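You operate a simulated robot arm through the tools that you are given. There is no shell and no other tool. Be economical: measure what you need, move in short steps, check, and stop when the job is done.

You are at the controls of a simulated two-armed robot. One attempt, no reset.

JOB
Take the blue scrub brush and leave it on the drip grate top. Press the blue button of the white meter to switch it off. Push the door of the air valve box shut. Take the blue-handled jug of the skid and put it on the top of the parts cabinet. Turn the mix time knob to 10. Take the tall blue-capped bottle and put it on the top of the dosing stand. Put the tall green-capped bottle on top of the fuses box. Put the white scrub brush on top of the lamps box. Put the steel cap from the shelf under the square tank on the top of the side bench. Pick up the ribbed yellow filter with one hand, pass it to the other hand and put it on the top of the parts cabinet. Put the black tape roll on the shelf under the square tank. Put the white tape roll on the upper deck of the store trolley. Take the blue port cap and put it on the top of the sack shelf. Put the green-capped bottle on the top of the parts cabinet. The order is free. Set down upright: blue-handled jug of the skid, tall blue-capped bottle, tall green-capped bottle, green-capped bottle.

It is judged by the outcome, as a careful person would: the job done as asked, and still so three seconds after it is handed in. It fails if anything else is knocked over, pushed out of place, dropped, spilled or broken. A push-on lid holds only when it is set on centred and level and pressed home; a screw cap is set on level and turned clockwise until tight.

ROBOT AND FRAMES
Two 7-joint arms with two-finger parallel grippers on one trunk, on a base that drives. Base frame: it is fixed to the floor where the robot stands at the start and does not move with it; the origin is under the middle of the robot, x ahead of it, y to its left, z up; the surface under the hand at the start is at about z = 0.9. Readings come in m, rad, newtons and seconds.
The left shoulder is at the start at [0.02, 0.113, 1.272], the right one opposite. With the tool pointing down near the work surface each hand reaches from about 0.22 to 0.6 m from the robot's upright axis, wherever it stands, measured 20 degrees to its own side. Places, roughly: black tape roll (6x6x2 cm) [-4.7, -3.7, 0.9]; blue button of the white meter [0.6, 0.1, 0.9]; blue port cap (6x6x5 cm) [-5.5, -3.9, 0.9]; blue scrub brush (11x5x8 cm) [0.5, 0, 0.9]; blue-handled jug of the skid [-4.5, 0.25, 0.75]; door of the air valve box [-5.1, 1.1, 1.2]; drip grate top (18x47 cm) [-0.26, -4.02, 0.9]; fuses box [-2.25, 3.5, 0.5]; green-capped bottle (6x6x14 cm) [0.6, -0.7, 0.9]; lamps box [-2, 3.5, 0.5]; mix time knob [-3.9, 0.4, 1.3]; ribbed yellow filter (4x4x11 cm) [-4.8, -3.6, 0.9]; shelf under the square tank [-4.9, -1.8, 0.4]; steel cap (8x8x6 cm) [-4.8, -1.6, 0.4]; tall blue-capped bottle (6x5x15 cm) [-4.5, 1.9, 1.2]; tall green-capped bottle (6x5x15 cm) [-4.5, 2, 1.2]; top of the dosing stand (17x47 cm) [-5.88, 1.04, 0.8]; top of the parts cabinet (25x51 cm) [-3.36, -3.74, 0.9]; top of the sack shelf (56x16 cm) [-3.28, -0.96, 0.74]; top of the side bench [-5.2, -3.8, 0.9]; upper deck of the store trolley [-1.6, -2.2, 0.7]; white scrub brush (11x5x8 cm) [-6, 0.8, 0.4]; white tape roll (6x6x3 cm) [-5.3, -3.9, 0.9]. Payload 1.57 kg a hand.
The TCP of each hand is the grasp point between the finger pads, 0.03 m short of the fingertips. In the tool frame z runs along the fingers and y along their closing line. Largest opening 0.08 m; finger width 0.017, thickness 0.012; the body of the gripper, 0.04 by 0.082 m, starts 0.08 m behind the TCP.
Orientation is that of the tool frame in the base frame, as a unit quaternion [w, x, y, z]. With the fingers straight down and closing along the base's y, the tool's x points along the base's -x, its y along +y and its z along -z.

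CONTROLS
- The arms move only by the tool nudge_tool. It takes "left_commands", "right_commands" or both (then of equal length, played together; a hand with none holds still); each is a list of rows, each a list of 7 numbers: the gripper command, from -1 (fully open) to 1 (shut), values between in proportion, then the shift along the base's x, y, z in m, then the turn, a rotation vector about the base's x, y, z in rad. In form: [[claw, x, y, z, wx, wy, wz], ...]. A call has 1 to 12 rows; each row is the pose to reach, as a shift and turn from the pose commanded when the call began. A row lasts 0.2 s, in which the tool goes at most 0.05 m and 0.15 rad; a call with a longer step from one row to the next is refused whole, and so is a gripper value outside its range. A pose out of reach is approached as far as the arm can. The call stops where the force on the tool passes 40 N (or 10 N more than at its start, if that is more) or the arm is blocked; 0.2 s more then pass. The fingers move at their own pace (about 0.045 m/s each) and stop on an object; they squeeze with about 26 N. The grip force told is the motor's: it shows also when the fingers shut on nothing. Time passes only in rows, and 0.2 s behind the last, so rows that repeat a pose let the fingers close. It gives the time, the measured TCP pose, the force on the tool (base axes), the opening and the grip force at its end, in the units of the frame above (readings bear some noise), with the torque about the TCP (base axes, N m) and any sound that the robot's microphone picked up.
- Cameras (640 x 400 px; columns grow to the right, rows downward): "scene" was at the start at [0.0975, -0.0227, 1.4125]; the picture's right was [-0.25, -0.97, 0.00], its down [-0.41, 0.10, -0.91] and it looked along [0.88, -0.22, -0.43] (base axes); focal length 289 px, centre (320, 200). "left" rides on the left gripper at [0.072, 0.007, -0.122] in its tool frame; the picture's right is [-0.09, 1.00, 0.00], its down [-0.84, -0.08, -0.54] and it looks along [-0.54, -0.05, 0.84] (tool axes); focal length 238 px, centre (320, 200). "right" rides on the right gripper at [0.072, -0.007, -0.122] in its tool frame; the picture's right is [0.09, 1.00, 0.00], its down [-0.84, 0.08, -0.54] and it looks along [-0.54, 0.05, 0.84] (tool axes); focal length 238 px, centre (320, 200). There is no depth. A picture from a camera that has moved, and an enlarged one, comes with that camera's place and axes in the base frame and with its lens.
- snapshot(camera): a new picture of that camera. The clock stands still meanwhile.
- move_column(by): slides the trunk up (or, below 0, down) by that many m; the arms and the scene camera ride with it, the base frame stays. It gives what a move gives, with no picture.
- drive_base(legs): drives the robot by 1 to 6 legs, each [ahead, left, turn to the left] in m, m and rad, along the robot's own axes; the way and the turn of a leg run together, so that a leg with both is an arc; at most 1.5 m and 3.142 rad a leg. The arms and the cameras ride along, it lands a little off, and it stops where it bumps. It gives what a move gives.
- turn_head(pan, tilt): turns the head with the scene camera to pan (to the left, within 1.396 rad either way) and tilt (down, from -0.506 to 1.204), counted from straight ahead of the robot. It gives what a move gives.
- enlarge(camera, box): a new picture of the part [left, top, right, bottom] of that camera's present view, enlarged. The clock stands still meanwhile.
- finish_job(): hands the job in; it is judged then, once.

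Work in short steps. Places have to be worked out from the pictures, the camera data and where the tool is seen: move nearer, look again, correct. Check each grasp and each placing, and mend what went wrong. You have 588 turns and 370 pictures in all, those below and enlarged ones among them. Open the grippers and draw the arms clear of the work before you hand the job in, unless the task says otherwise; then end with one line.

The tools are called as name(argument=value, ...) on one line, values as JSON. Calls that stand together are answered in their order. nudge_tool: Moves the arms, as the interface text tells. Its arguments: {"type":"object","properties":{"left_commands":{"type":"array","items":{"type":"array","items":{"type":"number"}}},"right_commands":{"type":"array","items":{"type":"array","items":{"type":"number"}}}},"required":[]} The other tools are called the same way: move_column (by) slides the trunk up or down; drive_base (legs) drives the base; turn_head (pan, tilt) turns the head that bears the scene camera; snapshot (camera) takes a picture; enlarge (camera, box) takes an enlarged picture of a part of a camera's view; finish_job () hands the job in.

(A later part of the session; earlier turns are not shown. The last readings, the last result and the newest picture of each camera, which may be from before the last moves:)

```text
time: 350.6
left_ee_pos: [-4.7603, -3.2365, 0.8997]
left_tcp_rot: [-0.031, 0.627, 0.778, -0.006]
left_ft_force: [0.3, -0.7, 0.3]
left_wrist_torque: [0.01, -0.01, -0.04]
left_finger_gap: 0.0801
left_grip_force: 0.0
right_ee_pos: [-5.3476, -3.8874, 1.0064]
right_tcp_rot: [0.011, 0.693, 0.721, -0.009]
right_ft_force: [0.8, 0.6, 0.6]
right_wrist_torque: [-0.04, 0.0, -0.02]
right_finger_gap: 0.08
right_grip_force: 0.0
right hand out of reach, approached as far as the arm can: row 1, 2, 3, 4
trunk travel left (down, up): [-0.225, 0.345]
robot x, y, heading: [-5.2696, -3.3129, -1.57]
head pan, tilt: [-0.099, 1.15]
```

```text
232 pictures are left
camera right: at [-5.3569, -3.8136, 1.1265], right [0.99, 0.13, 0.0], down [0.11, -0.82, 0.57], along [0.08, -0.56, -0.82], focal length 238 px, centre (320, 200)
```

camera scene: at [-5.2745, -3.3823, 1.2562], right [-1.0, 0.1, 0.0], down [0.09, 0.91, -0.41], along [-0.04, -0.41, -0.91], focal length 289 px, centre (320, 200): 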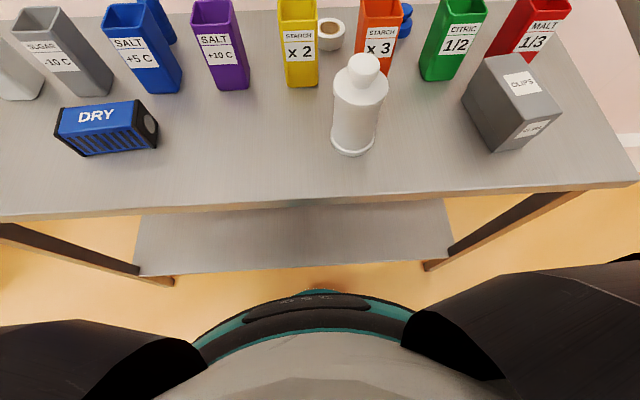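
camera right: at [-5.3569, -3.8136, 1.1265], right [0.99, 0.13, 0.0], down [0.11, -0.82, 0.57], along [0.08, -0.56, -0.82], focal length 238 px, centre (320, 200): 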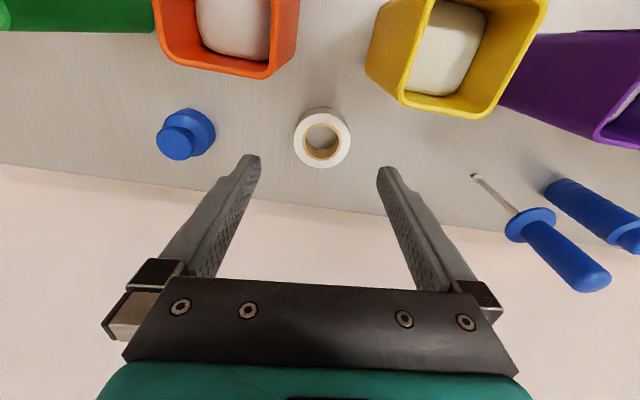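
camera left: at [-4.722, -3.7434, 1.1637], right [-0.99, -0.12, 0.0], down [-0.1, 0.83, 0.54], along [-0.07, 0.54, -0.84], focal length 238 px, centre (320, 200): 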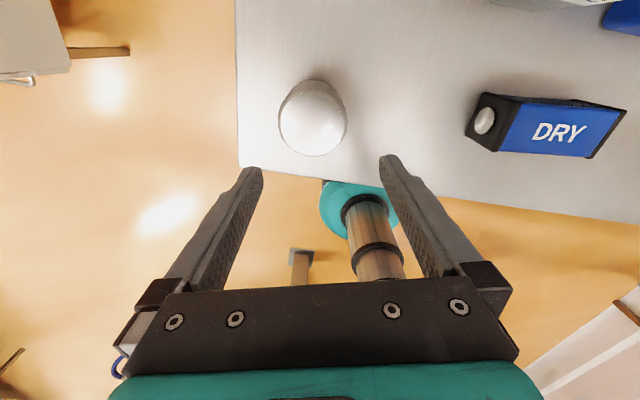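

Need about 1.6 cm more; nudge the base ahead 1.5 cm, then lower to just over the tape.

drive_base(legs=[[0.016, 0, 0]])

nudge_tool(right_commands=[[-1, 0.006, 0, -0.03, 0, 0, 0], [-1, 0.006, 0, -0.06, 0, 0, 0], [-1, 0.006, 0, -0.085, 0, 0, 0]])

snapshot(camera="right")

turn_head(pan=-0.1, tilt=0.7)

snapshot(camera="scene")

```text
time: 351.4
left_ee_pos: [-4.7592, -3.254, 0.8989]
left_tcp_rot: [-0.03, 0.627, 0.779, -0.007]
left_ft_force: [0.4, -0.5, 0.1]
left_wrist_torque: [-0.01, 0.03, -0.01]
left_finger_gap: 0.08
left_grip_force: 0.0
right_ee_pos: [-5.3466, -3.9049, 1.0065]
right_tcp_rot: [0.011, 0.692, 0.722, -0.008]
right_ft_force: [-0.4, -0.2, 0.0]
right_wrist_torque: [-0.01, -0.02, 0.01]
right_finger_gap: 0.0801
right_grip_force: 0.1
trunk travel left (down, up): [-0.225, 0.345]
robot x, y, heading: [-5.2648, -3.33, -1.568]
head pan, tilt: [-0.099, 1.15]
```

```text
time: 352.2
left_ee_pos: [-4.7596, -3.252, 0.8994]
left_tcp_rot: [-0.031, 0.626, 0.779, -0.007]
left_ft_force: [-1.0, -0.2, 1.1]
left_wrist_torque: [-0.03, 0.03, 0.0]
left_finger_gap: 0.0804
left_grip_force: 0.0
right_ee_pos: [-5.3427, -3.9061, 0.9204]
right_tcp_rot: [0.012, 0.692, 0.721, -0.007]
right_ft_force: [0.1, -0.6, 0.0]
right_wrist_torque: [-0.03, 0.0, -0.01]
right_finger_gap: 0.0799
right_grip_force: 0.1
trunk travel left (down, up): [-0.225, 0.345]
robot x, y, heading: [-5.2678, -3.3276, -1.571]
head pan, tilt: [-0.099, 1.15]
```

```text
231 pictures are left
camera right: at [-5.3513, -3.8306, 1.0399], right [0.99, 0.13, 0.0], down [0.11, -0.82, 0.57], along [0.08, -0.56, -0.82], focal length 238 px, centre (320, 200)
```

right: 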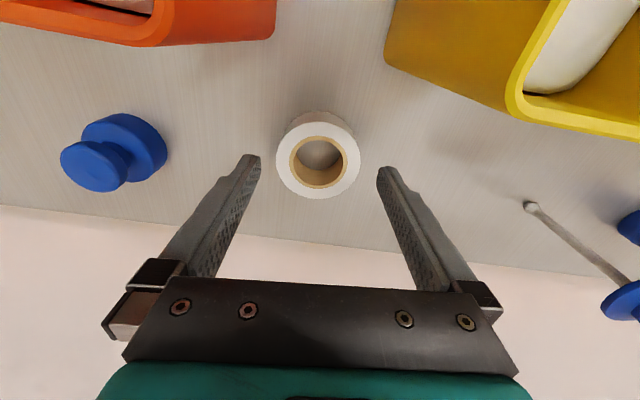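

```text
time: 353.1
left_ee_pos: [-4.7593, -3.253, 0.8986]
left_tcp_rot: [-0.03, 0.627, 0.779, -0.006]
left_ft_force: [0.7, 0.3, 0.3]
left_wrist_torque: [-0.02, -0.01, 0.03]
left_finger_gap: 0.08
left_grip_force: 0.1
right_ee_pos: [-5.3424, -3.9049, 0.9193]
right_tcp_rot: [0.011, 0.692, 0.722, -0.008]
right_ft_force: [0.4, -0.1, -0.1]
right_wrist_torque: [-0.01, 0.03, 0.03]
right_finger_gap: 0.08
right_grip_force: 0.0
trunk travel left (down, up): [-0.225, 0.345]
robot x, y, heading: [-5.2699, -3.3352, -1.571]
head pan, tilt: [-0.099, 0.7]
```

```text
230 pictures are left
camera scene: at [-5.2776, -3.424, 1.2892], right [-1.0, 0.1, 0.0], down [0.06, 0.64, -0.76], along [-0.08, -0.76, -0.64], focal length 289 px, centre (320, 200)
```

scene: 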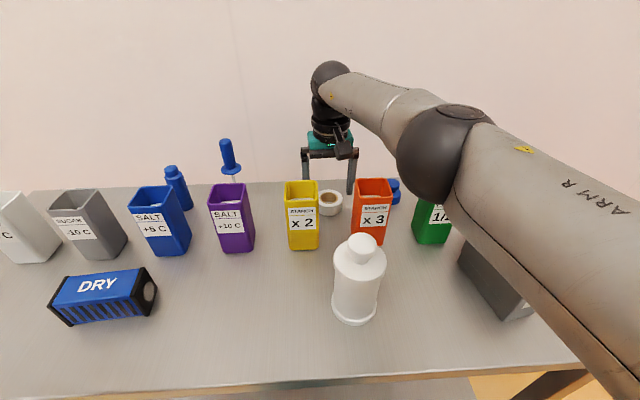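

Aligned with clearance all around. Lower, grip the tape, and lift straight up.

nudge_tool(right_commands=[[-1, 0, 0.003, -0.012, 0, 0, 0], [-1, 0, 0.003, -0.025, 0, 0, 0], [0, 0, 0.003, -0.025, 0, 0, 0], [1, 0, 0.003, -0.025, 0, 0, 0], [1, 0, 0.003, -0.025, 0, 0, 0], [1, 0, 0.003, -0.025, 0, 0, 0], [1, 0, 0.003, 0.01, 0, 0, 0], [1, 0, 0.003, 0.05, 0, 0, 0], [1, 0, 0.003, 0.09, 0, 0, 0], [1, 0, 0.003, 0.13, 0, 0, 0]])

snapshot(camera="right")

```text
time: 355.3
left_ee_pos: [-4.7589, -3.252, 0.8988]
left_tcp_rot: [-0.031, 0.626, 0.779, -0.008]
left_ft_force: [-0.7, -0.2, -0.4]
left_wrist_torque: [-0.01, 0.01, -0.02]
left_finger_gap: 0.0803
left_grip_force: 0.1
right_ee_pos: [-5.3405, -3.8999, 1.0548]
right_tcp_rot: [0.012, 0.692, 0.722, -0.008]
right_ft_force: [-0.5, 0.0, -1.2]
right_wrist_torque: [0.02, -0.02, 0.03]
right_finger_gap: 0.058
right_grip_force: 26.3
trunk travel left (down, up): [-0.225, 0.345]
robot x, y, heading: [-5.2658, -3.3266, -1.568]
head pan, tilt: [-0.099, 0.7]
```

```text
229 pictures are left
camera right: at [-5.3497, -3.8253, 1.1742], right [0.99, 0.13, 0.0], down [0.11, -0.82, 0.57], along [0.08, -0.56, -0.82], focal length 238 px, centre (320, 200)
```

right: 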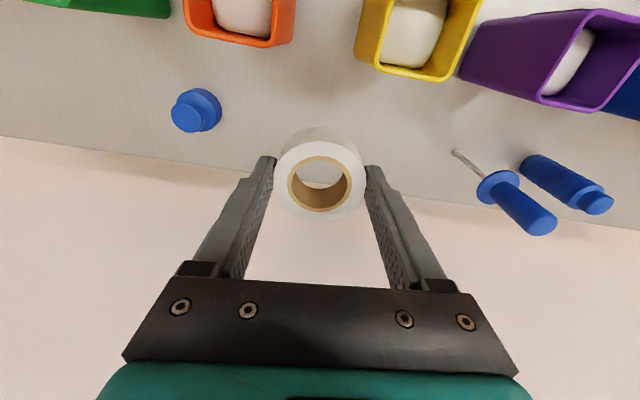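

Tape held. Retract over the bench, raise the trunk again, and head east toward the store trolley.

nudge_tool(right_commands=[[1, 0, 0.0, 0.045, 0, 0, 0], [1, 0, 0.02, 0.08, 0, 0, 0], [1, 0, 0.06, 0.1, 0, 0, 0], [1, -0.01, 0.1, 0.11, 0, 0, 0], [1, -0.02, 0.14, 0.11, 0, 0, 0], [1, -0.03, 0.18, 0.11, 0, 0, 0], [1, -0.04, 0.22, 0.11, 0, 0, 0], [1, -0.05, 0.26, 0.11, 0, 0, 0]])

drive_base(legs=[[-0.42, 0, 0]])

move_column(by=0.1)

drive_base(legs=[[0, 1.2, 0], [0, 1.2, 0], [0, 1.0, 0]])

turn_head(pan=1.35, tilt=0.45)

snapshot(camera="scene")

```text
time: 357.1
left_ee_pos: [-4.7599, -3.2522, 0.8995]
left_tcp_rot: [-0.03, 0.627, 0.778, -0.007]
left_ft_force: [0.7, -0.6, 0.0]
left_wrist_torque: [-0.01, 0.01, -0.03]
left_finger_gap: 0.0801
left_grip_force: 0.0
right_ee_pos: [-5.3924, -3.6389, 1.1612]
right_tcp_rot: [0.012, 0.693, 0.721, -0.01]
right_ft_force: [-0.2, -0.3, 0.5]
right_wrist_torque: [0.01, -0.02, -0.02]
right_finger_gap: 0.0577
right_grip_force: 25.8
right hand out of reach, approached as far as the arm can: row 1
trunk travel left (down, up): [-0.225, 0.345]
robot x, y, heading: [-5.2675, -3.3304, -1.571]
head pan, tilt: [-0.099, 0.7]
```

```text
time: 359.7
left_ee_pos: [-4.7621, -2.8225, 0.9]
left_tcp_rot: [-0.03, 0.624, 0.78, -0.007]
left_ft_force: [-1.0, -0.5, 0.3]
left_wrist_torque: [0.02, 0.03, 0.04]
left_finger_gap: 0.0799
left_grip_force: 0.0
right_ee_pos: [-5.3913, -3.2148, 1.1615]
right_tcp_rot: [0.011, 0.69, 0.724, -0.009]
right_ft_force: [-0.4, 0.2, -1.1]
right_wrist_torque: [0.0, 0.0, 0.02]
right_finger_gap: 0.0576
right_grip_force: 25.8
trunk travel left (down, up): [-0.225, 0.345]
robot x, y, heading: [-5.2631, -2.9025, -1.563]
head pan, tilt: [-0.099, 0.7]
```

```text
time: 361.0
left_ee_pos: [-4.7604, -2.8232, 0.9984]
left_tcp_rot: [-0.03, 0.624, 0.781, -0.007]
left_ft_force: [0.4, 0.3, 0.0]
left_wrist_torque: [0.02, 0.02, 0.0]
left_finger_gap: 0.0798
left_grip_force: 0.0
right_ee_pos: [-5.3914, -3.2151, 1.2606]
right_tcp_rot: [0.012, 0.69, 0.723, -0.009]
right_ft_force: [0.3, 0.3, -0.9]
right_wrist_torque: [0.02, 0.01, -0.02]
right_finger_gap: 0.0576
right_grip_force: 26.0
trunk travel left (down, up): [-0.325, 0.245]
robot x, y, heading: [-5.2731, -2.9041, -1.566]
head pan, tilt: [-0.099, 0.7]
```

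```text
time: 377.6
left_ee_pos: [-1.3503, -2.711, 0.9986]
left_tcp_rot: [-0.03, 0.608, 0.793, -0.008]
left_ft_force: [-0.5, 0.0, -0.8]
left_wrist_torque: [-0.01, -0.01, 0.02]
left_finger_gap: 0.0797
left_grip_force: 0.0
right_ee_pos: [-1.9637, -3.1278, 1.2601]
right_tcp_rot: [0.012, 0.676, 0.736, -0.009]
right_ft_force: [0.0, -0.6, -1.3]
right_wrist_torque: [-0.01, 0.05, 0.03]
right_finger_gap: 0.0571
right_grip_force: 26.5
trunk travel left (down, up): [-0.325, 0.245]
robot x, y, heading: [-1.8591, -2.809, -1.522]
head pan, tilt: [-0.099, 0.7]
```

```text
time: 379.2
left_ee_pos: [-1.3504, -2.7106, 0.9997]
left_tcp_rot: [-0.03, 0.609, 0.793, -0.007]
left_ft_force: [0.3, -0.1, -0.6]
left_wrist_torque: [0.01, 0.0, 0.01]
left_finger_gap: 0.08
left_grip_force: 0.0
right_ee_pos: [-1.965, -3.128, 1.2613]
right_tcp_rot: [0.013, 0.676, 0.736, -0.008]
right_ft_force: [0.5, -0.1, -0.4]
right_wrist_torque: [0.03, -0.02, -0.01]
right_finger_gap: 0.057
right_grip_force: 26.7
trunk travel left (down, up): [-0.325, 0.245]
robot x, y, heading: [-1.8542, -2.8118, -1.525]
head pan, tilt: [1.349, 0.45]
```

```text
228 pictures are left
camera scene: at [-1.7647, -2.8375, 1.4115], right [-0.18, -0.98, 0.0], down [-0.43, 0.08, -0.9], along [0.89, -0.16, -0.44], focal length 289 px, centre (320, 200)
```

scene: 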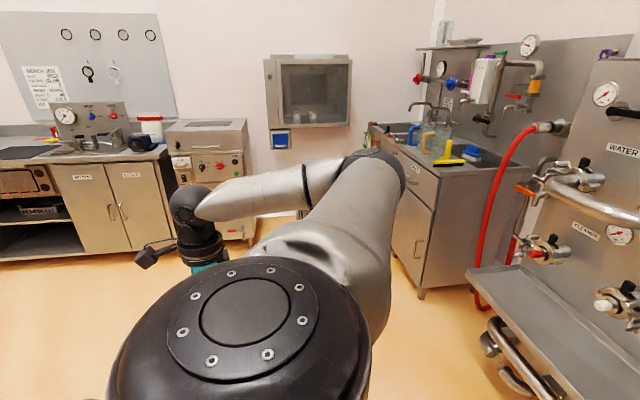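

The trolley is behind me. I'll move west to open floor, turn around clockwise, and look north-east at it.

drive_base(legs=[[0, -1.0, 0], [0, 0, -1.55], [0, 0, -1.55]])

turn_head(pan=-0.9, tilt=0.35)

snapshot(camera="scene")

```text
time: 391.9
left_ee_pos: [-3.3503, -2.9985, 0.9993]
left_tcp_rot: [-0.009, 0.818, -0.575, 0.03]
left_ft_force: [-1.4, 0.4, -1.0]
left_wrist_torque: [0.02, -0.02, -0.03]
left_finger_gap: 0.0802
left_grip_force: 0.1
right_ee_pos: [-2.773, -2.5332, 1.2613]
right_tcp_rot: [-0.007, 0.764, -0.645, -0.013]
right_ft_force: [-0.8, 0.2, -0.6]
right_wrist_torque: [0.01, 0.03, 0.0]
right_finger_gap: 0.0564
right_grip_force: 25.9
trunk travel left (down, up): [-0.325, 0.245]
robot x, y, heading: [-2.8558, -2.8606, 1.702]
head pan, tilt: [1.349, 0.45]
```

```text
time: 394.0
left_ee_pos: [-3.3495, -2.9994, 0.9998]
left_tcp_rot: [-0.009, 0.818, -0.575, 0.03]
left_ft_force: [0.0, 0.0, 0.2]
left_wrist_torque: [-0.04, 0.01, 0.02]
left_finger_gap: 0.08
left_grip_force: 0.1
right_ee_pos: [-2.7726, -2.5333, 1.2599]
right_tcp_rot: [-0.007, 0.765, -0.644, -0.012]
right_ft_force: [-0.5, -0.6, -1.3]
right_wrist_torque: [0.03, -0.01, -0.01]
right_finger_gap: 0.0561
right_grip_force: 25.9
trunk travel left (down, up): [-0.325, 0.245]
robot x, y, heading: [-2.8591, -2.8589, 1.703]
head pan, tilt: [-0.901, 0.351]
```

```text
227 pictures are left
camera scene: at [-2.7947, -2.7815, 1.4207], right [0.72, -0.7, 0.0], down [-0.24, -0.25, -0.94], along [0.65, 0.67, -0.34], focal length 289 px, centre (320, 200)
```

scene: 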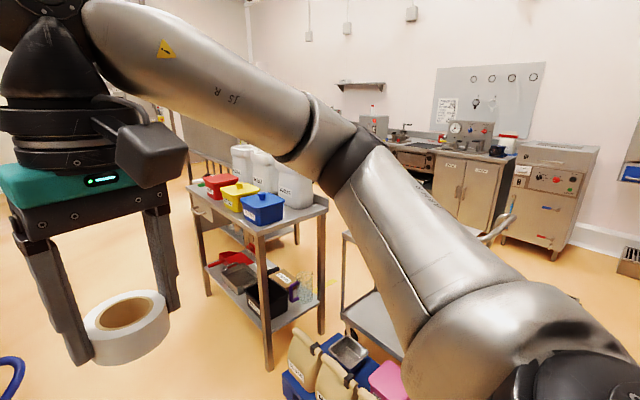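

The trolley stands behind the pallet; its south side looks reachable. I'll square up facing north and strafe east in front of it, then look.

drive_base(legs=[[-0.05, 0, -0.13], [0, -1.3, 0]])

turn_head(pan=0.1, tilt=0.6)

snapshot(camera="scene")

```text
time: 401.2
left_ee_pos: [-2.0447, -2.9902, 0.9991]
left_tcp_rot: [-0.006, 0.773, -0.634, 0.03]
left_ft_force: [-0.8, -0.5, 0.8]
left_wrist_torque: [-0.03, 0.0, 0.02]
left_finger_gap: 0.0799
left_grip_force: 0.0
right_ee_pos: [-1.4058, -2.6139, 1.2613]
right_tcp_rot: [-0.008, 0.715, -0.699, -0.011]
right_ft_force: [-0.7, -0.2, -0.3]
right_wrist_torque: [-0.01, 0.0, 0.01]
right_finger_gap: 0.0564
right_grip_force: 25.8
trunk travel left (down, up): [-0.325, 0.245]
robot x, y, heading: [-1.539, -2.9255, 1.552]
head pan, tilt: [-0.901, 0.351]
```

```text
time: 402.5
left_ee_pos: [-2.0443, -2.9908, 0.9999]
left_tcp_rot: [-0.007, 0.773, -0.634, 0.031]
left_ft_force: [-0.2, 1.1, -0.9]
left_wrist_torque: [-0.02, -0.04, 0.04]
left_finger_gap: 0.0802
left_grip_force: 0.0
right_ee_pos: [-1.4053, -2.613, 1.2599]
right_tcp_rot: [-0.009, 0.715, -0.699, -0.012]
right_ft_force: [-0.4, -0.4, -0.3]
right_wrist_torque: [0.01, 0.01, -0.01]
right_finger_gap: 0.0562
right_grip_force: 26.4
trunk travel left (down, up): [-0.325, 0.245]
robot x, y, heading: [-1.5335, -2.9231, 1.556]
head pan, tilt: [0.099, 0.6]
```

```text
226 pictures are left
camera scene: at [-1.5439, -2.8243, 1.3979], right [1.0, 0.08, 0.0], down [0.05, -0.56, -0.83], along [-0.07, 0.82, -0.56], focal length 289 px, centre (320, 200)
```

scene: 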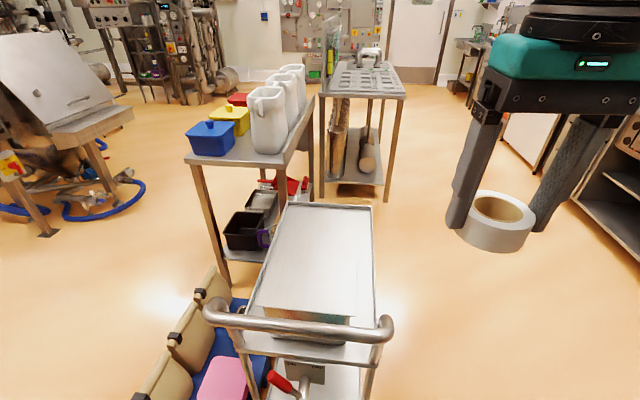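

The trolley's upper deck carries a large flat box. Zoom in to see the free deck area.

enlarge(camera="scene", box=[190, 190, 420, 400])

```text
1.90 times, centred on (305, 295) of scene
camera zoom: at [-1.5439, -2.8243, 1.3979], right [1.0, 0.08, 0.0], down [0.05, -0.56, -0.83], along [-0.07, 0.82, -0.56], focal length 550 px, centre (349, 19)
```

zoom: 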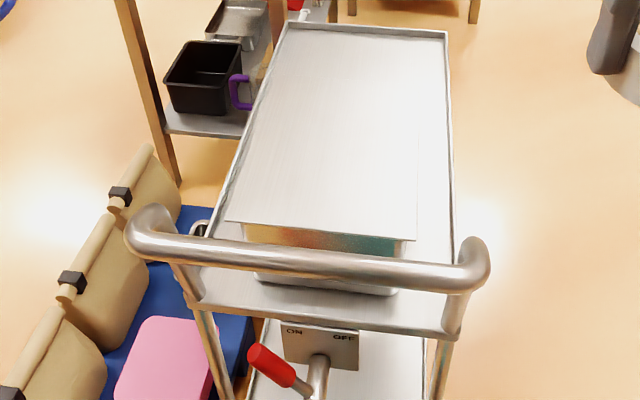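

I'll raise the trunk for a steeper look at the deck's far end.

move_column(by=0.24)

enlarge(camera="scene", box=[190, 200, 450, 400])

```text
time: 405.0
left_ee_pos: [-2.0452, -2.9887, 1.2389]
left_tcp_rot: [-0.006, 0.773, -0.633, 0.03]
left_ft_force: [-0.4, -0.3, 0.3]
left_wrist_torque: [0.03, -0.01, -0.01]
left_finger_gap: 0.08
left_grip_force: 0.0
right_ee_pos: [-1.4062, -2.6136, 1.5003]
right_tcp_rot: [-0.009, 0.715, -0.699, -0.011]
right_ft_force: [-0.1, -0.4, -0.9]
right_wrist_torque: [-0.04, 0.01, 0.0]
right_finger_gap: 0.0563
right_grip_force: 25.9
trunk travel left (down, up): [-0.565, 0.005]
robot x, y, heading: [-1.5362, -2.9253, 1.554]
head pan, tilt: [0.099, 0.6]
```

```text
2.00 times, centred on (320, 300) of scene
camera zoom: at [-1.544, -2.8243, 1.6378], right [1.0, 0.08, 0.0], down [0.05, -0.56, -0.83], along [-0.07, 0.82, -0.56], focal length 578 px, centre (320, 0)
```

zoom: 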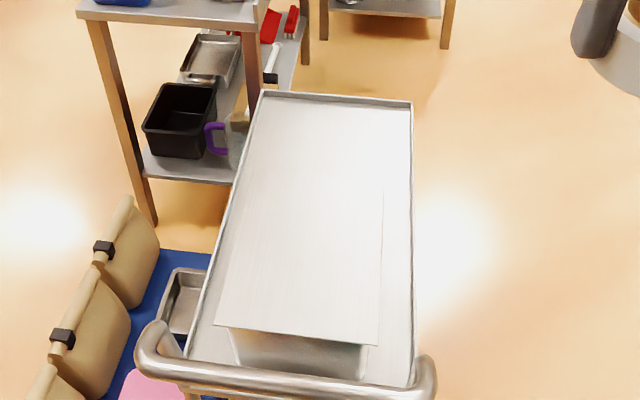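

The box covers only the southern part; the deck is free from y ≈ -2.2 to -1.85. I'll go round to the east side, with the trunk still high, and face west.

drive_base(legs=[[0, -0.55, 0], [0.78, 0, 0], [0, 0, 1.585]])

turn_head(pan=-0.1, tilt=0.8)

snapshot(camera="scene")

```text
time: 415.7
left_ee_pos: [-0.9195, -2.6578, 1.2391]
left_tcp_rot: [-0.026, 0.996, 0.09, 0.016]
left_ft_force: [-0.8, 0.6, 0.1]
left_wrist_torque: [0.02, 0.05, 0.01]
left_finger_gap: 0.08
left_grip_force: 0.0
right_ee_pos: [-1.2826, -2.013, 1.5012]
right_tcp_rot: [0.003, 1.0, 0.002, -0.014]
right_ft_force: [-0.5, -0.3, 0.2]
right_wrist_torque: [-0.02, 0.0, -0.05]
right_finger_gap: 0.0561
right_grip_force: 25.9
trunk travel left (down, up): [-0.565, 0.005]
robot x, y, heading: [-0.9759, -2.148, 3.103]
head pan, tilt: [0.099, 0.6]
```

```text
time: 416.4
left_ee_pos: [-0.9184, -2.6574, 1.2384]
left_tcp_rot: [-0.025, 0.996, 0.089, 0.017]
left_ft_force: [-0.6, -0.4, 0.5]
left_wrist_torque: [-0.01, -0.03, 0.0]
left_finger_gap: 0.0797
left_grip_force: 0.1
right_ee_pos: [-1.284, -2.0122, 1.5005]
right_tcp_rot: [0.002, 1.0, 0.003, -0.015]
right_ft_force: [-0.5, 0.6, 0.1]
right_wrist_torque: [0.01, 0.0, 0.0]
right_finger_gap: 0.056
right_grip_force: 25.9
trunk travel left (down, up): [-0.565, 0.005]
robot x, y, heading: [-0.9765, -2.1464, 3.106]
head pan, tilt: [-0.099, 0.799]
```

```text
223 pictures are left
camera scene: at [-1.0687, -2.1362, 1.6211], right [0.14, 0.99, 0.0], down [0.71, -0.1, -0.7], along [-0.69, 0.09, -0.72], focal length 289 px, centre (320, 200)
```

scene: 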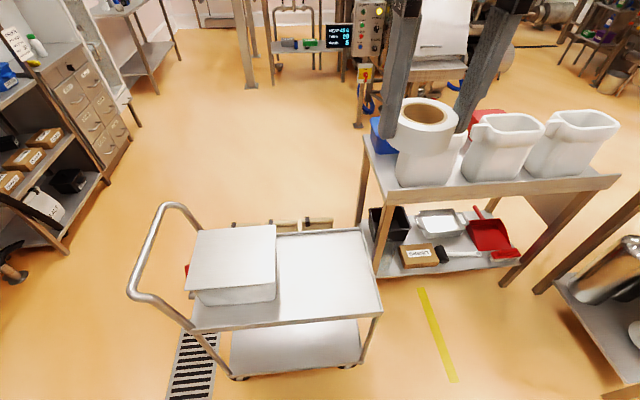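

The north half of the deck is free; I'll aim for [-1.55, -2.03]. Lower the trunk, move a bit closer and bring the tape over it.

move_column(by=-0.34)

drive_base(legs=[[0.09, 0, 0.03]])

nudge_tool(right_commands=[[1, -0.04, 0, -0.02, 0, 0, 0], [1, -0.08, 0, -0.04, 0, 0, 0], [1, -0.12, 0, -0.06, 0, 0, 0], [1, -0.155, 0, -0.09, 0, 0, 0], [1, -0.17, 0, -0.13, 0, 0, 0], [1, -0.17, 0, -0.175, 0, 0, 0], [1, -0.17, 0, -0.22, 0, 0, 0], [1, -0.17, 0, -0.265, 0, 0, 0], [1, -0.17, 0, -0.31, 0, 0, 0], [1, -0.17, 0, -0.35, 0, 0, 0]])

snapshot(camera="right")

snapshot(camera="scene")

```text
time: 419.8
left_ee_pos: [-0.9177, -2.657, 0.8986]
left_tcp_rot: [-0.026, 0.996, 0.089, 0.017]
left_ft_force: [-0.8, 0.3, -0.2]
left_wrist_torque: [0.0, -0.01, -0.02]
left_finger_gap: 0.0801
left_grip_force: 0.0
right_ee_pos: [-1.284, -2.0115, 1.1607]
right_tcp_rot: [0.003, 1.0, 0.001, -0.014]
right_ft_force: [-0.5, 0.0, -0.5]
right_wrist_torque: [0.01, 0.02, 0.02]
right_finger_gap: 0.0561
right_grip_force: 25.8
trunk travel left (down, up): [-0.225, 0.345]
robot x, y, heading: [-0.9778, -2.1481, 3.101]
head pan, tilt: [-0.099, 0.799]
```

```text
time: 420.9
left_ee_pos: [-0.9936, -2.6538, 0.8996]
left_tcp_rot: [-0.026, 0.994, 0.105, 0.017]
left_ft_force: [-0.5, -1.2, -0.3]
left_wrist_torque: [-0.03, -0.04, -0.02]
left_finger_gap: 0.0799
left_grip_force: 0.0
right_ee_pos: [-1.3784, -2.0189, 1.1597]
right_tcp_rot: [0.003, 1.0, 0.017, -0.014]
right_ft_force: [-0.5, 0.7, -1.8]
right_wrist_torque: [-0.01, -0.02, 0.0]
right_finger_gap: 0.056
right_grip_force: 26.6
trunk travel left (down, up): [-0.225, 0.345]
robot x, y, heading: [-1.0696, -2.1478, 3.131]
head pan, tilt: [-0.099, 0.799]
```

```text
time: 423.1
left_ee_pos: [-0.9943, -2.6539, 0.8987]
left_tcp_rot: [-0.026, 0.994, 0.104, 0.016]
left_ft_force: [0.1, 0.1, 0.4]
left_wrist_torque: [0.01, -0.03, -0.04]
left_finger_gap: 0.0801
left_grip_force: 0.1
right_ee_pos: [-1.5479, -2.0196, 0.8117]
right_tcp_rot: [0.002, 1.0, 0.016, -0.014]
right_ft_force: [0.2, 0.3, -0.9]
right_wrist_torque: [0.01, -0.02, 0.02]
right_finger_gap: 0.0561
right_grip_force: 26.3
trunk travel left (down, up): [-0.225, 0.345]
robot x, y, heading: [-1.0662, -2.1463, 3.131]
head pan, tilt: [-0.099, 0.799]
```

```text
222 pictures are left
camera right: at [-1.4726, -2.0102, 0.9307], right [0.13, -0.99, 0.0], down [-0.82, -0.1, 0.57], along [-0.56, -0.07, -0.82], focal length 238 px, centre (320, 200)
```

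right: 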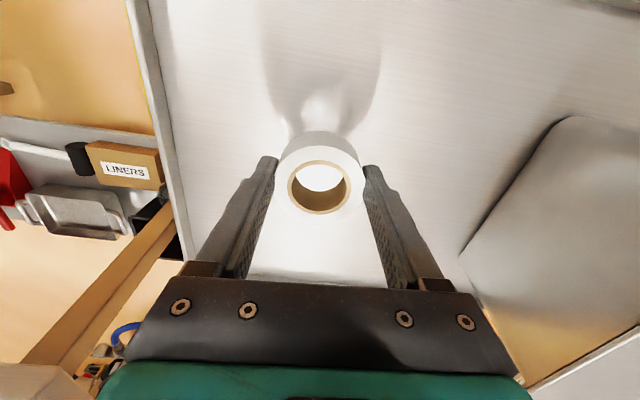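

```text
221 pictures are left
camera scene: at [-1.1592, -2.1368, 1.281], right [0.11, 0.99, 0.0], down [0.71, -0.08, -0.7], along [-0.69, 0.07, -0.72], focal length 289 px, centre (320, 200)
```

scene: 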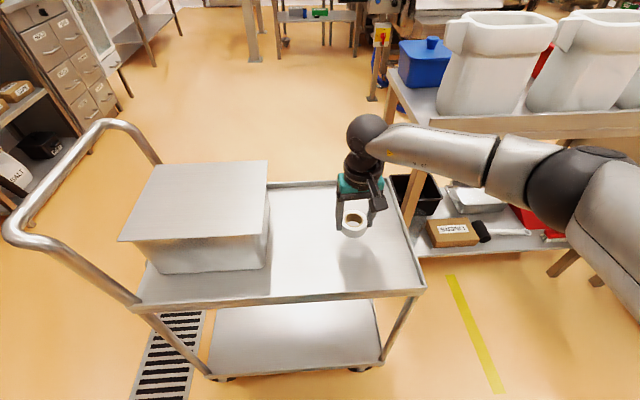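

Well over the free deck. Lower in small steps to contact.

nudge_tool(right_commands=[[1, 0, 0, -0.03, 0, 0, 0], [1, 0, 0, -0.045, 0, 0, 0], [1, 0, 0, -0.053, 0, 0, 0], [1, 0, 0, -0.06, 0, 0, 0], [1, 0, 0, -0.067, 0, 0, 0], [1, 0, 0, -0.074, 0, 0, 0], [1, 0, 0, -0.081, 0, 0, 0], [1, 0, 0, -0.088, 0, 0, 0], [1, 0, 0, -0.095, 0, 0, 0]])

```text
time: 424.3
left_ee_pos: [-0.9934, -2.6545, 0.8996]
left_tcp_rot: [-0.028, 0.994, 0.104, 0.015]
left_ft_force: [0.5, 0.0, -0.1]
left_wrist_torque: [-0.02, -0.02, 0.0]
left_finger_gap: 0.0799
left_grip_force: 0.0
right_ee_pos: [-1.5528, -2.0199, 0.751]
right_tcp_rot: [0.004, 1.0, 0.015, -0.018]
right_ft_force: [4.5, 0.2, 11.1]
right_wrist_torque: [0.26, -0.08, -0.15]
right_finger_gap: 0.0562
right_grip_force: 26.6
trunk travel left (down, up): [-0.225, 0.345]
robot x, y, heading: [-1.0675, -2.1416, 3.131]
head pan, tilt: [-0.099, 0.799]
stopped in row 6 (right hand): the force on the tool passed its limit at 46 N (the readings are from after the stop); the commanded pose is now the measured one
```

Contact. Release and rise.

nudge_tool(right_commands=[[0.2, 0, 0, 0, 0, 0, 0], [-0.8, 0, 0, 0, 0, 0, 0], [-0.8, 0, 0, 0, 0, 0, 0], [-0.8, 0, 0, 0.03, 0, 0, 0], [-0.8, 0, 0, 0.075, 0, 0, 0], [-0.8, 0, 0, 0.12, 0, 0, 0], [-0.8, 0, 0, 0.165, 0, 0, 0], [-0.8, 0.02, 0, 0.205, 0, 0, 0], [-0.8, 0.05, 0, 0.24, 0, 0, 0], [-0.8, 0.085, 0, 0.27, 0, 0, 0], [-0.8, 0.12, 0, 0.3, 0, 0, 0]])

snapshot(camera="scene")

```text
time: 426.7
left_ee_pos: [-0.9938, -2.6539, 0.9006]
left_tcp_rot: [-0.026, 0.994, 0.104, 0.017]
left_ft_force: [0.6, -0.4, 0.7]
left_wrist_torque: [0.0, 0.0, 0.0]
left_finger_gap: 0.0803
left_grip_force: 0.0
right_ee_pos: [-1.4294, -2.0178, 1.0504]
right_tcp_rot: [0.003, 1.0, 0.016, -0.018]
right_ft_force: [1.1, 0.2, 0.5]
right_wrist_torque: [0.0, 0.0, 0.04]
right_finger_gap: 0.0721
right_grip_force: 0.0
trunk travel left (down, up): [-0.225, 0.345]
robot x, y, heading: [-1.0691, -2.145, 3.136]
head pan, tilt: [-0.099, 0.799]
```

```text
220 pictures are left
camera scene: at [-1.1587, -2.1367, 1.2811], right [0.11, 0.99, 0.0], down [0.71, -0.08, -0.7], along [-0.69, 0.07, -0.72], focal length 289 px, centre (320, 200)
```

scene: 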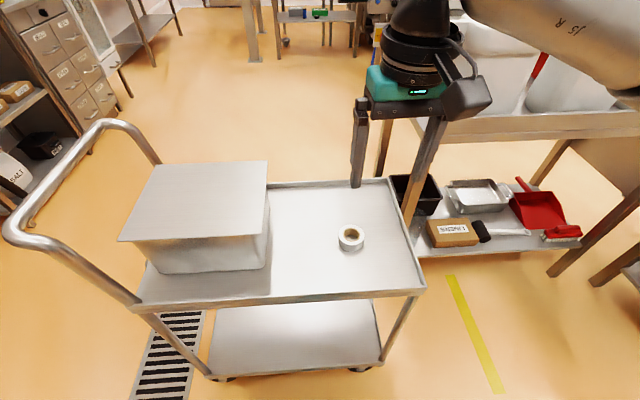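

White tape placed. I'll back east, turn north and drive up the corridor to survey the northern area (knob, valve box, bottles).

move_column(by=0.1)

drive_base(legs=[[-0.35, 0, 0], [0, 0, -1.57], [1.2, 0, 0], [1.0, 0, 0]])

turn_head(pan=0.9, tilt=0.2)

snapshot(camera="scene")

```text
time: 428.0
left_ee_pos: [-0.995, -2.6542, 0.9989]
left_tcp_rot: [-0.026, 0.994, 0.103, 0.017]
left_ft_force: [-0.9, -0.6, -0.4]
left_wrist_torque: [-0.02, 0.01, -0.01]
left_finger_gap: 0.0804
left_grip_force: 0.1
right_ee_pos: [-1.4313, -2.0202, 1.1483]
right_tcp_rot: [0.004, 1.0, 0.016, -0.018]
right_ft_force: [-0.1, -0.7, 0.5]
right_wrist_torque: [0.01, -0.03, 0.0]
right_finger_gap: 0.0719
right_grip_force: 0.1
trunk travel left (down, up): [-0.325, 0.245]
robot x, y, heading: [-1.0654, -2.1464, 3.139]
head pan, tilt: [-0.099, 0.799]
```

```text
time: 444.6
left_ee_pos: [-1.2059, -0.0298, 0.9993]
left_tcp_rot: [-0.007, 0.777, -0.629, 0.03]
left_ft_force: [-0.3, -0.3, 0.1]
left_wrist_torque: [-0.01, 0.01, 0.02]
left_finger_gap: 0.08
left_grip_force: 0.1
right_ee_pos: [-0.5718, 0.4086, 1.1504]
right_tcp_rot: [-0.01, 0.719, -0.694, -0.014]
right_ft_force: [0.1, 0.6, 0.0]
right_wrist_torque: [-0.01, -0.03, 0.02]
right_finger_gap: 0.0719
right_grip_force: 0.1
trunk travel left (down, up): [-0.325, 0.245]
robot x, y, heading: [-0.6949, 0.0408, 1.563]
head pan, tilt: [-0.099, 0.799]
```

```text
time: 445.8
left_ee_pos: [-1.2064, -0.0292, 0.9999]
left_tcp_rot: [-0.007, 0.778, -0.628, 0.03]
left_ft_force: [0.3, -0.5, 0.2]
left_wrist_torque: [0.01, 0.02, 0.0]
left_finger_gap: 0.0802
left_grip_force: 0.1
right_ee_pos: [-0.572, 0.4071, 1.1482]
right_tcp_rot: [-0.01, 0.719, -0.695, -0.015]
right_ft_force: [0.0, -0.2, 0.4]
right_wrist_torque: [0.0, 0.01, -0.01]
right_finger_gap: 0.0721
right_grip_force: 0.0
trunk travel left (down, up): [-0.325, 0.245]
robot x, y, heading: [-0.6996, 0.0445, 1.569]
head pan, tilt: [0.901, 0.201]
```

```text
219 pictures are left
camera scene: at [-0.7718, 0.1125, 1.4346], right [0.63, 0.78, 0.0], down [0.16, -0.13, -0.98], along [-0.76, 0.61, -0.2], focal length 289 px, centre (320, 200)
```

scene: 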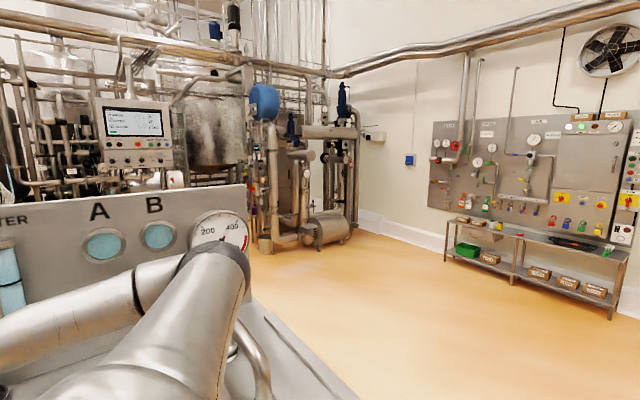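

A bench with gauges lies close on the left, so I'll shift right before continuing north to the open floor.

drive_base(legs=[[0, -0.2, 0], [1.4, 0, 0], [0.6, 0, 0], [0, 0, 1.0]])

turn_head(pan=0.5, tilt=0.3)

snapshot(camera="scene")

turn_head(pan=-0.6, tilt=0.4)

snapshot(camera="scene")

```text
time: 459.4
left_ee_pos: [-0.6913, 1.5508, 0.9996]
left_tcp_rot: [-0.02, 0.983, -0.18, 0.023]
left_ft_force: [0.7, -0.9, 0.2]
left_wrist_torque: [0.0, 0.03, 0.02]
left_finger_gap: 0.0799
left_grip_force: 0.1
right_ee_pos: [-0.7163, 2.3203, 1.1495]
right_tcp_rot: [-0.002, 0.964, -0.266, -0.018]
right_ft_force: [-0.8, -0.2, -0.3]
right_wrist_torque: [0.02, 0.0, 0.01]
right_finger_gap: 0.0718
right_grip_force: 0.2
trunk travel left (down, up): [-0.325, 0.245]
robot x, y, heading: [-0.479, 2.0168, 2.563]
head pan, tilt: [0.901, 0.201]
```

```text
time: 460.3
left_ee_pos: [-0.6912, 1.551, 0.9982]
left_tcp_rot: [-0.021, 0.983, -0.18, 0.023]
left_ft_force: [-0.3, -1.2, 0.2]
left_wrist_torque: [0.0, -0.02, -0.04]
left_finger_gap: 0.0802
left_grip_force: 0.1
right_ee_pos: [-0.7173, 2.3209, 1.149]
right_tcp_rot: [-0.002, 0.964, -0.267, -0.017]
right_ft_force: [0.8, -0.2, 0.3]
right_wrist_torque: [-0.03, 0.01, 0.01]
right_finger_gap: 0.0721
right_grip_force: 0.0
trunk travel left (down, up): [-0.325, 0.245]
robot x, y, heading: [-0.4746, 2.0184, 2.565]
head pan, tilt: [0.499, 0.3]
```

```text
218 pictures are left
camera scene: at [-0.5814, 2.0306, 1.4254], right [0.08, 1.0, 0.0], down [0.29, -0.02, -0.96], along [-0.95, 0.07, -0.3], focal length 289 px, centre (320, 200)
```

scene: 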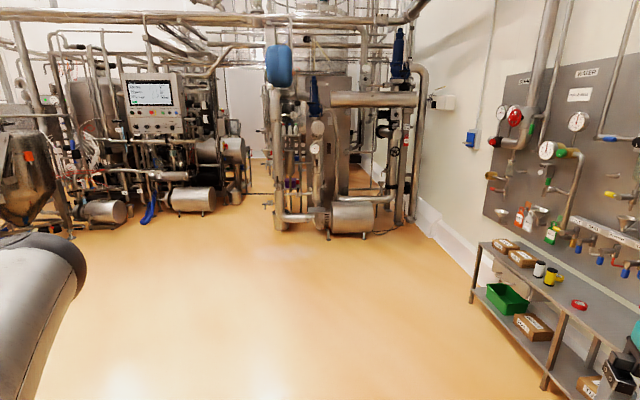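

```text
time: 461.6
left_ee_pos: [-0.6911, 1.5508, 0.9985]
left_tcp_rot: [-0.02, 0.983, -0.18, 0.023]
left_ft_force: [-0.5, -0.3, -0.1]
left_wrist_torque: [0.0, -0.03, -0.02]
left_finger_gap: 0.08
left_grip_force: 0.1
right_ee_pos: [-0.7166, 2.3209, 1.1493]
right_tcp_rot: [-0.002, 0.964, -0.266, -0.018]
right_ft_force: [-0.1, -0.5, 0.2]
right_wrist_torque: [-0.01, -0.03, 0.01]
right_finger_gap: 0.072
right_grip_force: 0.1
trunk travel left (down, up): [-0.325, 0.245]
robot x, y, heading: [-0.4803, 2.0151, 2.562]
head pan, tilt: [-0.6, 0.4]
```

```text
217 pictures are left
camera scene: at [-0.5238, 2.1089, 1.4161], right [0.92, 0.38, 0.0], down [0.15, -0.36, -0.92], along [-0.35, 0.85, -0.39], focal length 289 px, centre (320, 200)
```

scene: 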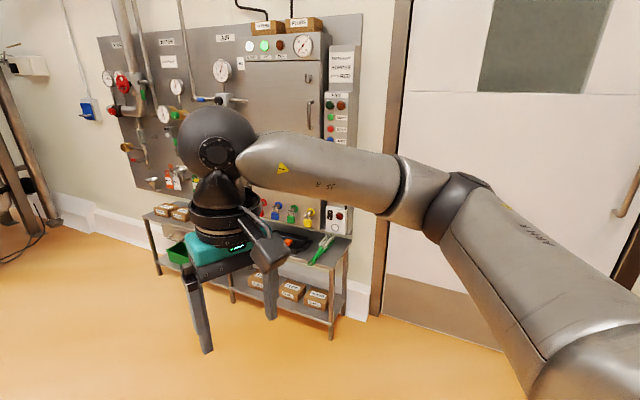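

The fuse and lamp boxes are on the lower tier under the north wall bench. I'll drive over to inspect them before planning the grasps.

drive_base(legs=[[0, 0, -0.99], [0, 1.4, 0], [0.35, 0.2, 0]])

turn_head(pan=0.0, tilt=0.6)

snapshot(camera="scene")

```text
time: 473.2
left_ee_pos: [-2.5844, 2.2822, 0.9992]
left_tcp_rot: [-0.008, 0.78, -0.626, 0.031]
left_ft_force: [-0.1, -0.7, 0.4]
left_wrist_torque: [-0.01, -0.03, 0.02]
left_finger_gap: 0.0799
left_grip_force: 0.1
right_ee_pos: [-1.9544, 2.7255, 1.1499]
right_tcp_rot: [-0.01, 0.721, -0.693, -0.014]
right_ft_force: [0.3, -0.1, 0.0]
right_wrist_torque: [-0.02, -0.03, -0.04]
right_finger_gap: 0.072
right_grip_force: 0.1
trunk travel left (down, up): [-0.325, 0.245]
robot x, y, heading: [-2.0749, 2.3584, 1.573]
head pan, tilt: [-0.6, 0.4]
```

```text
time: 474.2
left_ee_pos: [-2.5847, 2.2814, 0.9995]
left_tcp_rot: [-0.007, 0.779, -0.626, 0.03]
left_ft_force: [-0.1, 1.1, 0.2]
left_wrist_torque: [-0.02, -0.02, 0.01]
left_finger_gap: 0.0803
left_grip_force: 0.1
right_ee_pos: [-1.9532, 2.7242, 1.1497]
right_tcp_rot: [-0.01, 0.721, -0.692, -0.014]
right_ft_force: [-0.2, -0.1, -0.4]
right_wrist_torque: [0.0, 0.02, 0.01]
right_finger_gap: 0.0722
right_grip_force: 0.0
trunk travel left (down, up): [-0.325, 0.245]
robot x, y, heading: [-2.0754, 2.3596, 1.571]
head pan, tilt: [0.0, 0.6]
```

```text
216 pictures are left
camera scene: at [-2.0786, 2.4581, 1.3979], right [1.0, 0.0, 0.0], down [0.0, -0.56, -0.83], along [0.0, 0.83, -0.56], focal length 289 px, centre (320, 200)
```

scene: 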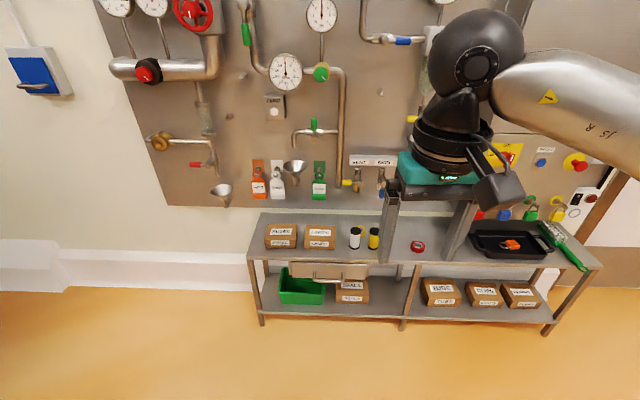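

enlarge(camera="scene", box=[240, 190, 400, 290])

```text
4.00 times, centred on (320, 240) of scene
camera zoom: at [-2.0786, 2.4581, 1.3979], right [1.0, 0.0, 0.0], down [0.0, -0.56, -0.83], along [0.0, 0.83, -0.56], focal length 1155 px, centre (320, 40)
```

zoom: 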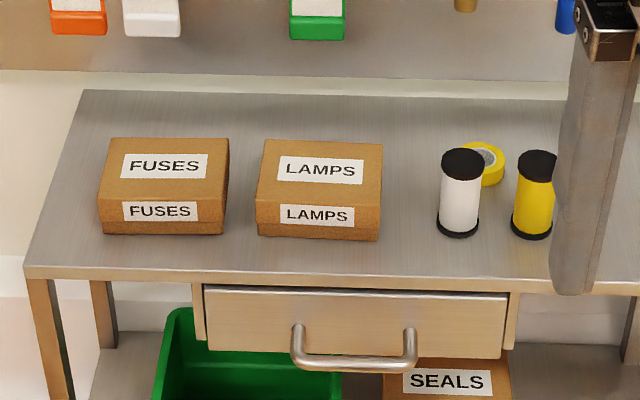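

FUSES (left, about [-2.26, 3.515]) and LAMPS (about [-2.08, 3.515]) stand open on the low bench top. Now look west for the tall bottles.

turn_head(pan=1.38, tilt=0.15)

snapshot(camera="scene")

```text
time: 475.8
left_ee_pos: [-2.5834, 2.2835, 0.9985]
left_tcp_rot: [-0.008, 0.779, -0.626, 0.031]
left_ft_force: [-0.1, 0.3, -0.2]
left_wrist_torque: [-0.01, 0.02, 0.01]
left_finger_gap: 0.0801
left_grip_force: 0.1
right_ee_pos: [-1.9551, 2.7259, 1.1485]
right_tcp_rot: [-0.011, 0.721, -0.692, -0.014]
right_ft_force: [0.7, -0.1, 0.7]
right_wrist_torque: [0.0, 0.02, 0.0]
right_finger_gap: 0.0719
right_grip_force: 0.0
trunk travel left (down, up): [-0.325, 0.245]
robot x, y, heading: [-2.0808, 2.3616, 1.569]
head pan, tilt: [1.381, 0.15]
```

```text
214 pictures are left
camera scene: at [-2.1697, 2.3872, 1.4394], right [0.19, 0.98, 0.0], down [0.15, -0.03, -0.99], along [-0.97, 0.19, -0.15], focal length 289 px, centre (320, 200)
```

scene: 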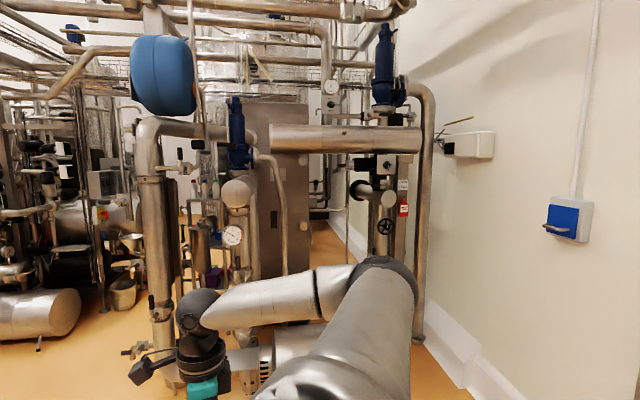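

enlarge(camera="scene", box=[90, 120, 290, 300])

```text
2.22 times, centred on (190, 210) of scene
camera zoom: at [-2.1697, 2.3872, 1.4394], right [0.19, 0.98, 0.0], down [0.15, -0.03, -0.99], along [-0.97, 0.19, -0.15], focal length 642 px, centre (609, 178)
```

zoom: 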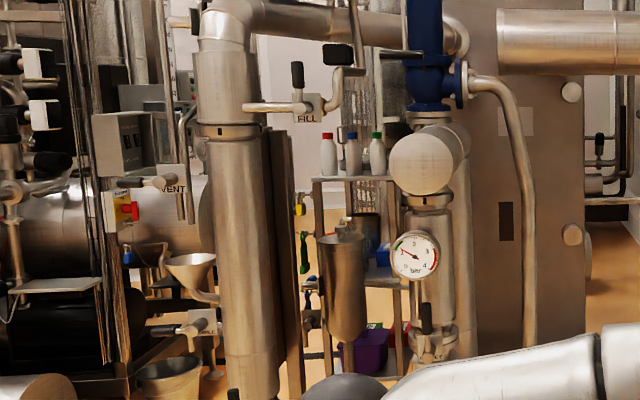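

The three capped bottles stand on a rack behind the separator. Check whether the passage at y ≈ 1.5 leads there: drive toward it and look west.

drive_base(legs=[[-0.6, 0, 0], [0, 0, 1.571], [0.3, 0.15, 0]])

turn_head(pan=0.0, tilt=0.35)

snapshot(camera="scene")

```text
time: 484.8
left_ee_pos: [-2.3282, 1.104, 0.9995]
left_tcp_rot: [-0.027, 0.996, 0.088, 0.017]
left_ft_force: [0.0, 0.3, 0.1]
left_wrist_torque: [0.0, 0.0, -0.05]
left_finger_gap: 0.08
left_grip_force: 0.1
right_ee_pos: [-2.7448, 1.752, 1.1489]
right_tcp_rot: [0.003, 1.0, 0.001, -0.018]
right_ft_force: [-0.1, -0.1, -0.2]
right_wrist_torque: [0.0, -0.03, 0.01]
right_finger_gap: 0.0721
right_grip_force: 0.1
trunk travel left (down, up): [-0.325, 0.245]
robot x, y, heading: [-2.3844, 1.6179, 3.102]
head pan, tilt: [1.381, 0.15]
```

```text
time: 486.3
left_ee_pos: [-2.3267, 1.1045, 0.9986]
left_tcp_rot: [-0.026, 0.996, 0.089, 0.017]
left_ft_force: [0.9, 0.2, -0.1]
left_wrist_torque: [-0.03, -0.04, 0.0]
left_finger_gap: 0.0803
left_grip_force: 0.1
right_ee_pos: [-2.7445, 1.7508, 1.1495]
right_tcp_rot: [0.003, 1.0, -0.001, -0.017]
right_ft_force: [-0.5, -0.1, -0.1]
right_wrist_torque: [0.0, -0.01, -0.01]
right_finger_gap: 0.072
right_grip_force: 0.1
trunk travel left (down, up): [-0.325, 0.245]
robot x, y, heading: [-2.3839, 1.6202, 3.106]
head pan, tilt: [0.0, 0.351]
```

```text
212 pictures are left
camera scene: at [-2.4891, 1.6187, 1.4207], right [0.04, 1.0, 0.0], down [0.34, -0.01, -0.94], along [-0.94, 0.04, -0.34], focal length 289 px, centre (320, 200)
```

scene: 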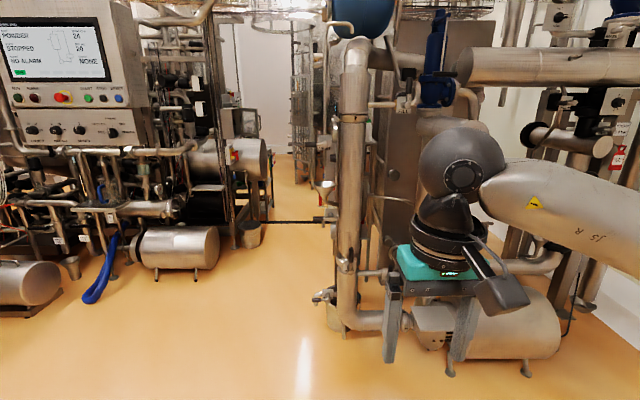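

There is a passage about 0.9 m wide between the skid and the separator. First the mix-time knob on the HMI at left: zoom in on its knobs.

enlarge(camera="scene", box=[0, 0, 160, 160])

```text
2.50 times, centred on (80, 80) of scene
camera zoom: at [-2.4891, 1.6187, 1.4207], right [0.04, 1.0, 0.0], down [0.34, -0.01, -0.94], along [-0.94, 0.04, -0.34], focal length 722 px, centre (920, 500)
```

zoom: 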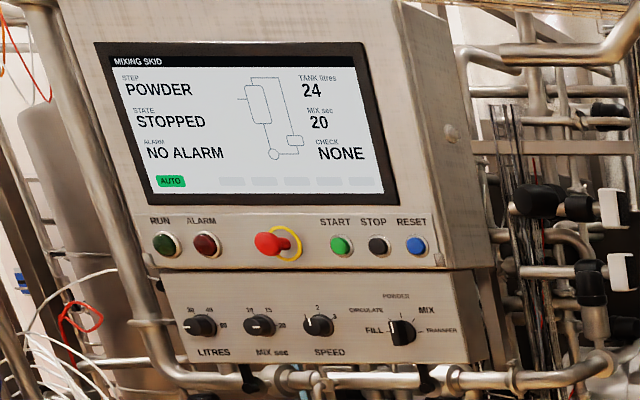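

The MIX sec knob (second from left) reads 20 on the display. I'll drive to stand in front of the HMI, facing west.

drive_base(legs=[[0.8, 0, 0.035], [0, 0.6, 0]])

turn_head(pan=0.5, tilt=0.3)

snapshot(camera="scene")

```text
time: 493.6
left_ee_pos: [-3.1207, 0.5332, 0.9997]
left_tcp_rot: [-0.027, 0.994, 0.105, 0.017]
left_ft_force: [-0.8, -0.5, 0.1]
left_wrist_torque: [0.01, 0.02, -0.03]
left_finger_gap: 0.0801
left_grip_force: 0.1
right_ee_pos: [-3.5579, 1.1673, 1.1504]
right_tcp_rot: [0.003, 1.0, 0.017, -0.017]
right_ft_force: [-0.2, 0.2, -0.2]
right_wrist_torque: [-0.01, 0.0, -0.05]
right_finger_gap: 0.0721
right_grip_force: 0.1
trunk travel left (down, up): [-0.325, 0.245]
robot x, y, heading: [-3.1922, 1.0427, 3.135]
head pan, tilt: [0.0, 0.351]
```

```text
time: 494.5
left_ee_pos: [-3.1191, 0.5341, 0.9985]
left_tcp_rot: [-0.027, 0.994, 0.105, 0.015]
left_ft_force: [0.4, 0.4, 0.8]
left_wrist_torque: [0.02, 0.02, 0.02]
left_finger_gap: 0.0802
left_grip_force: 0.0
right_ee_pos: [-3.5571, 1.1675, 1.1486]
right_tcp_rot: [0.003, 1.0, 0.016, -0.017]
right_ft_force: [0.2, 0.2, 0.3]
right_wrist_torque: [0.01, 0.02, 0.0]
right_finger_gap: 0.0722
right_grip_force: 0.1
trunk travel left (down, up): [-0.325, 0.245]
robot x, y, heading: [-3.1928, 1.0431, 3.136]
head pan, tilt: [0.499, 0.3]
```

```text
210 pictures are left
camera scene: at [-3.2873, 0.9978, 1.4254], right [-0.47, 0.88, 0.0], down [0.26, 0.14, -0.96], along [-0.84, -0.45, -0.3], focal length 289 px, centre (320, 200)
```

scene: 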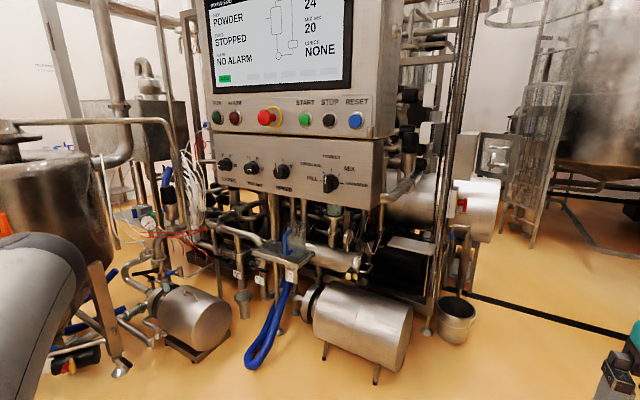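

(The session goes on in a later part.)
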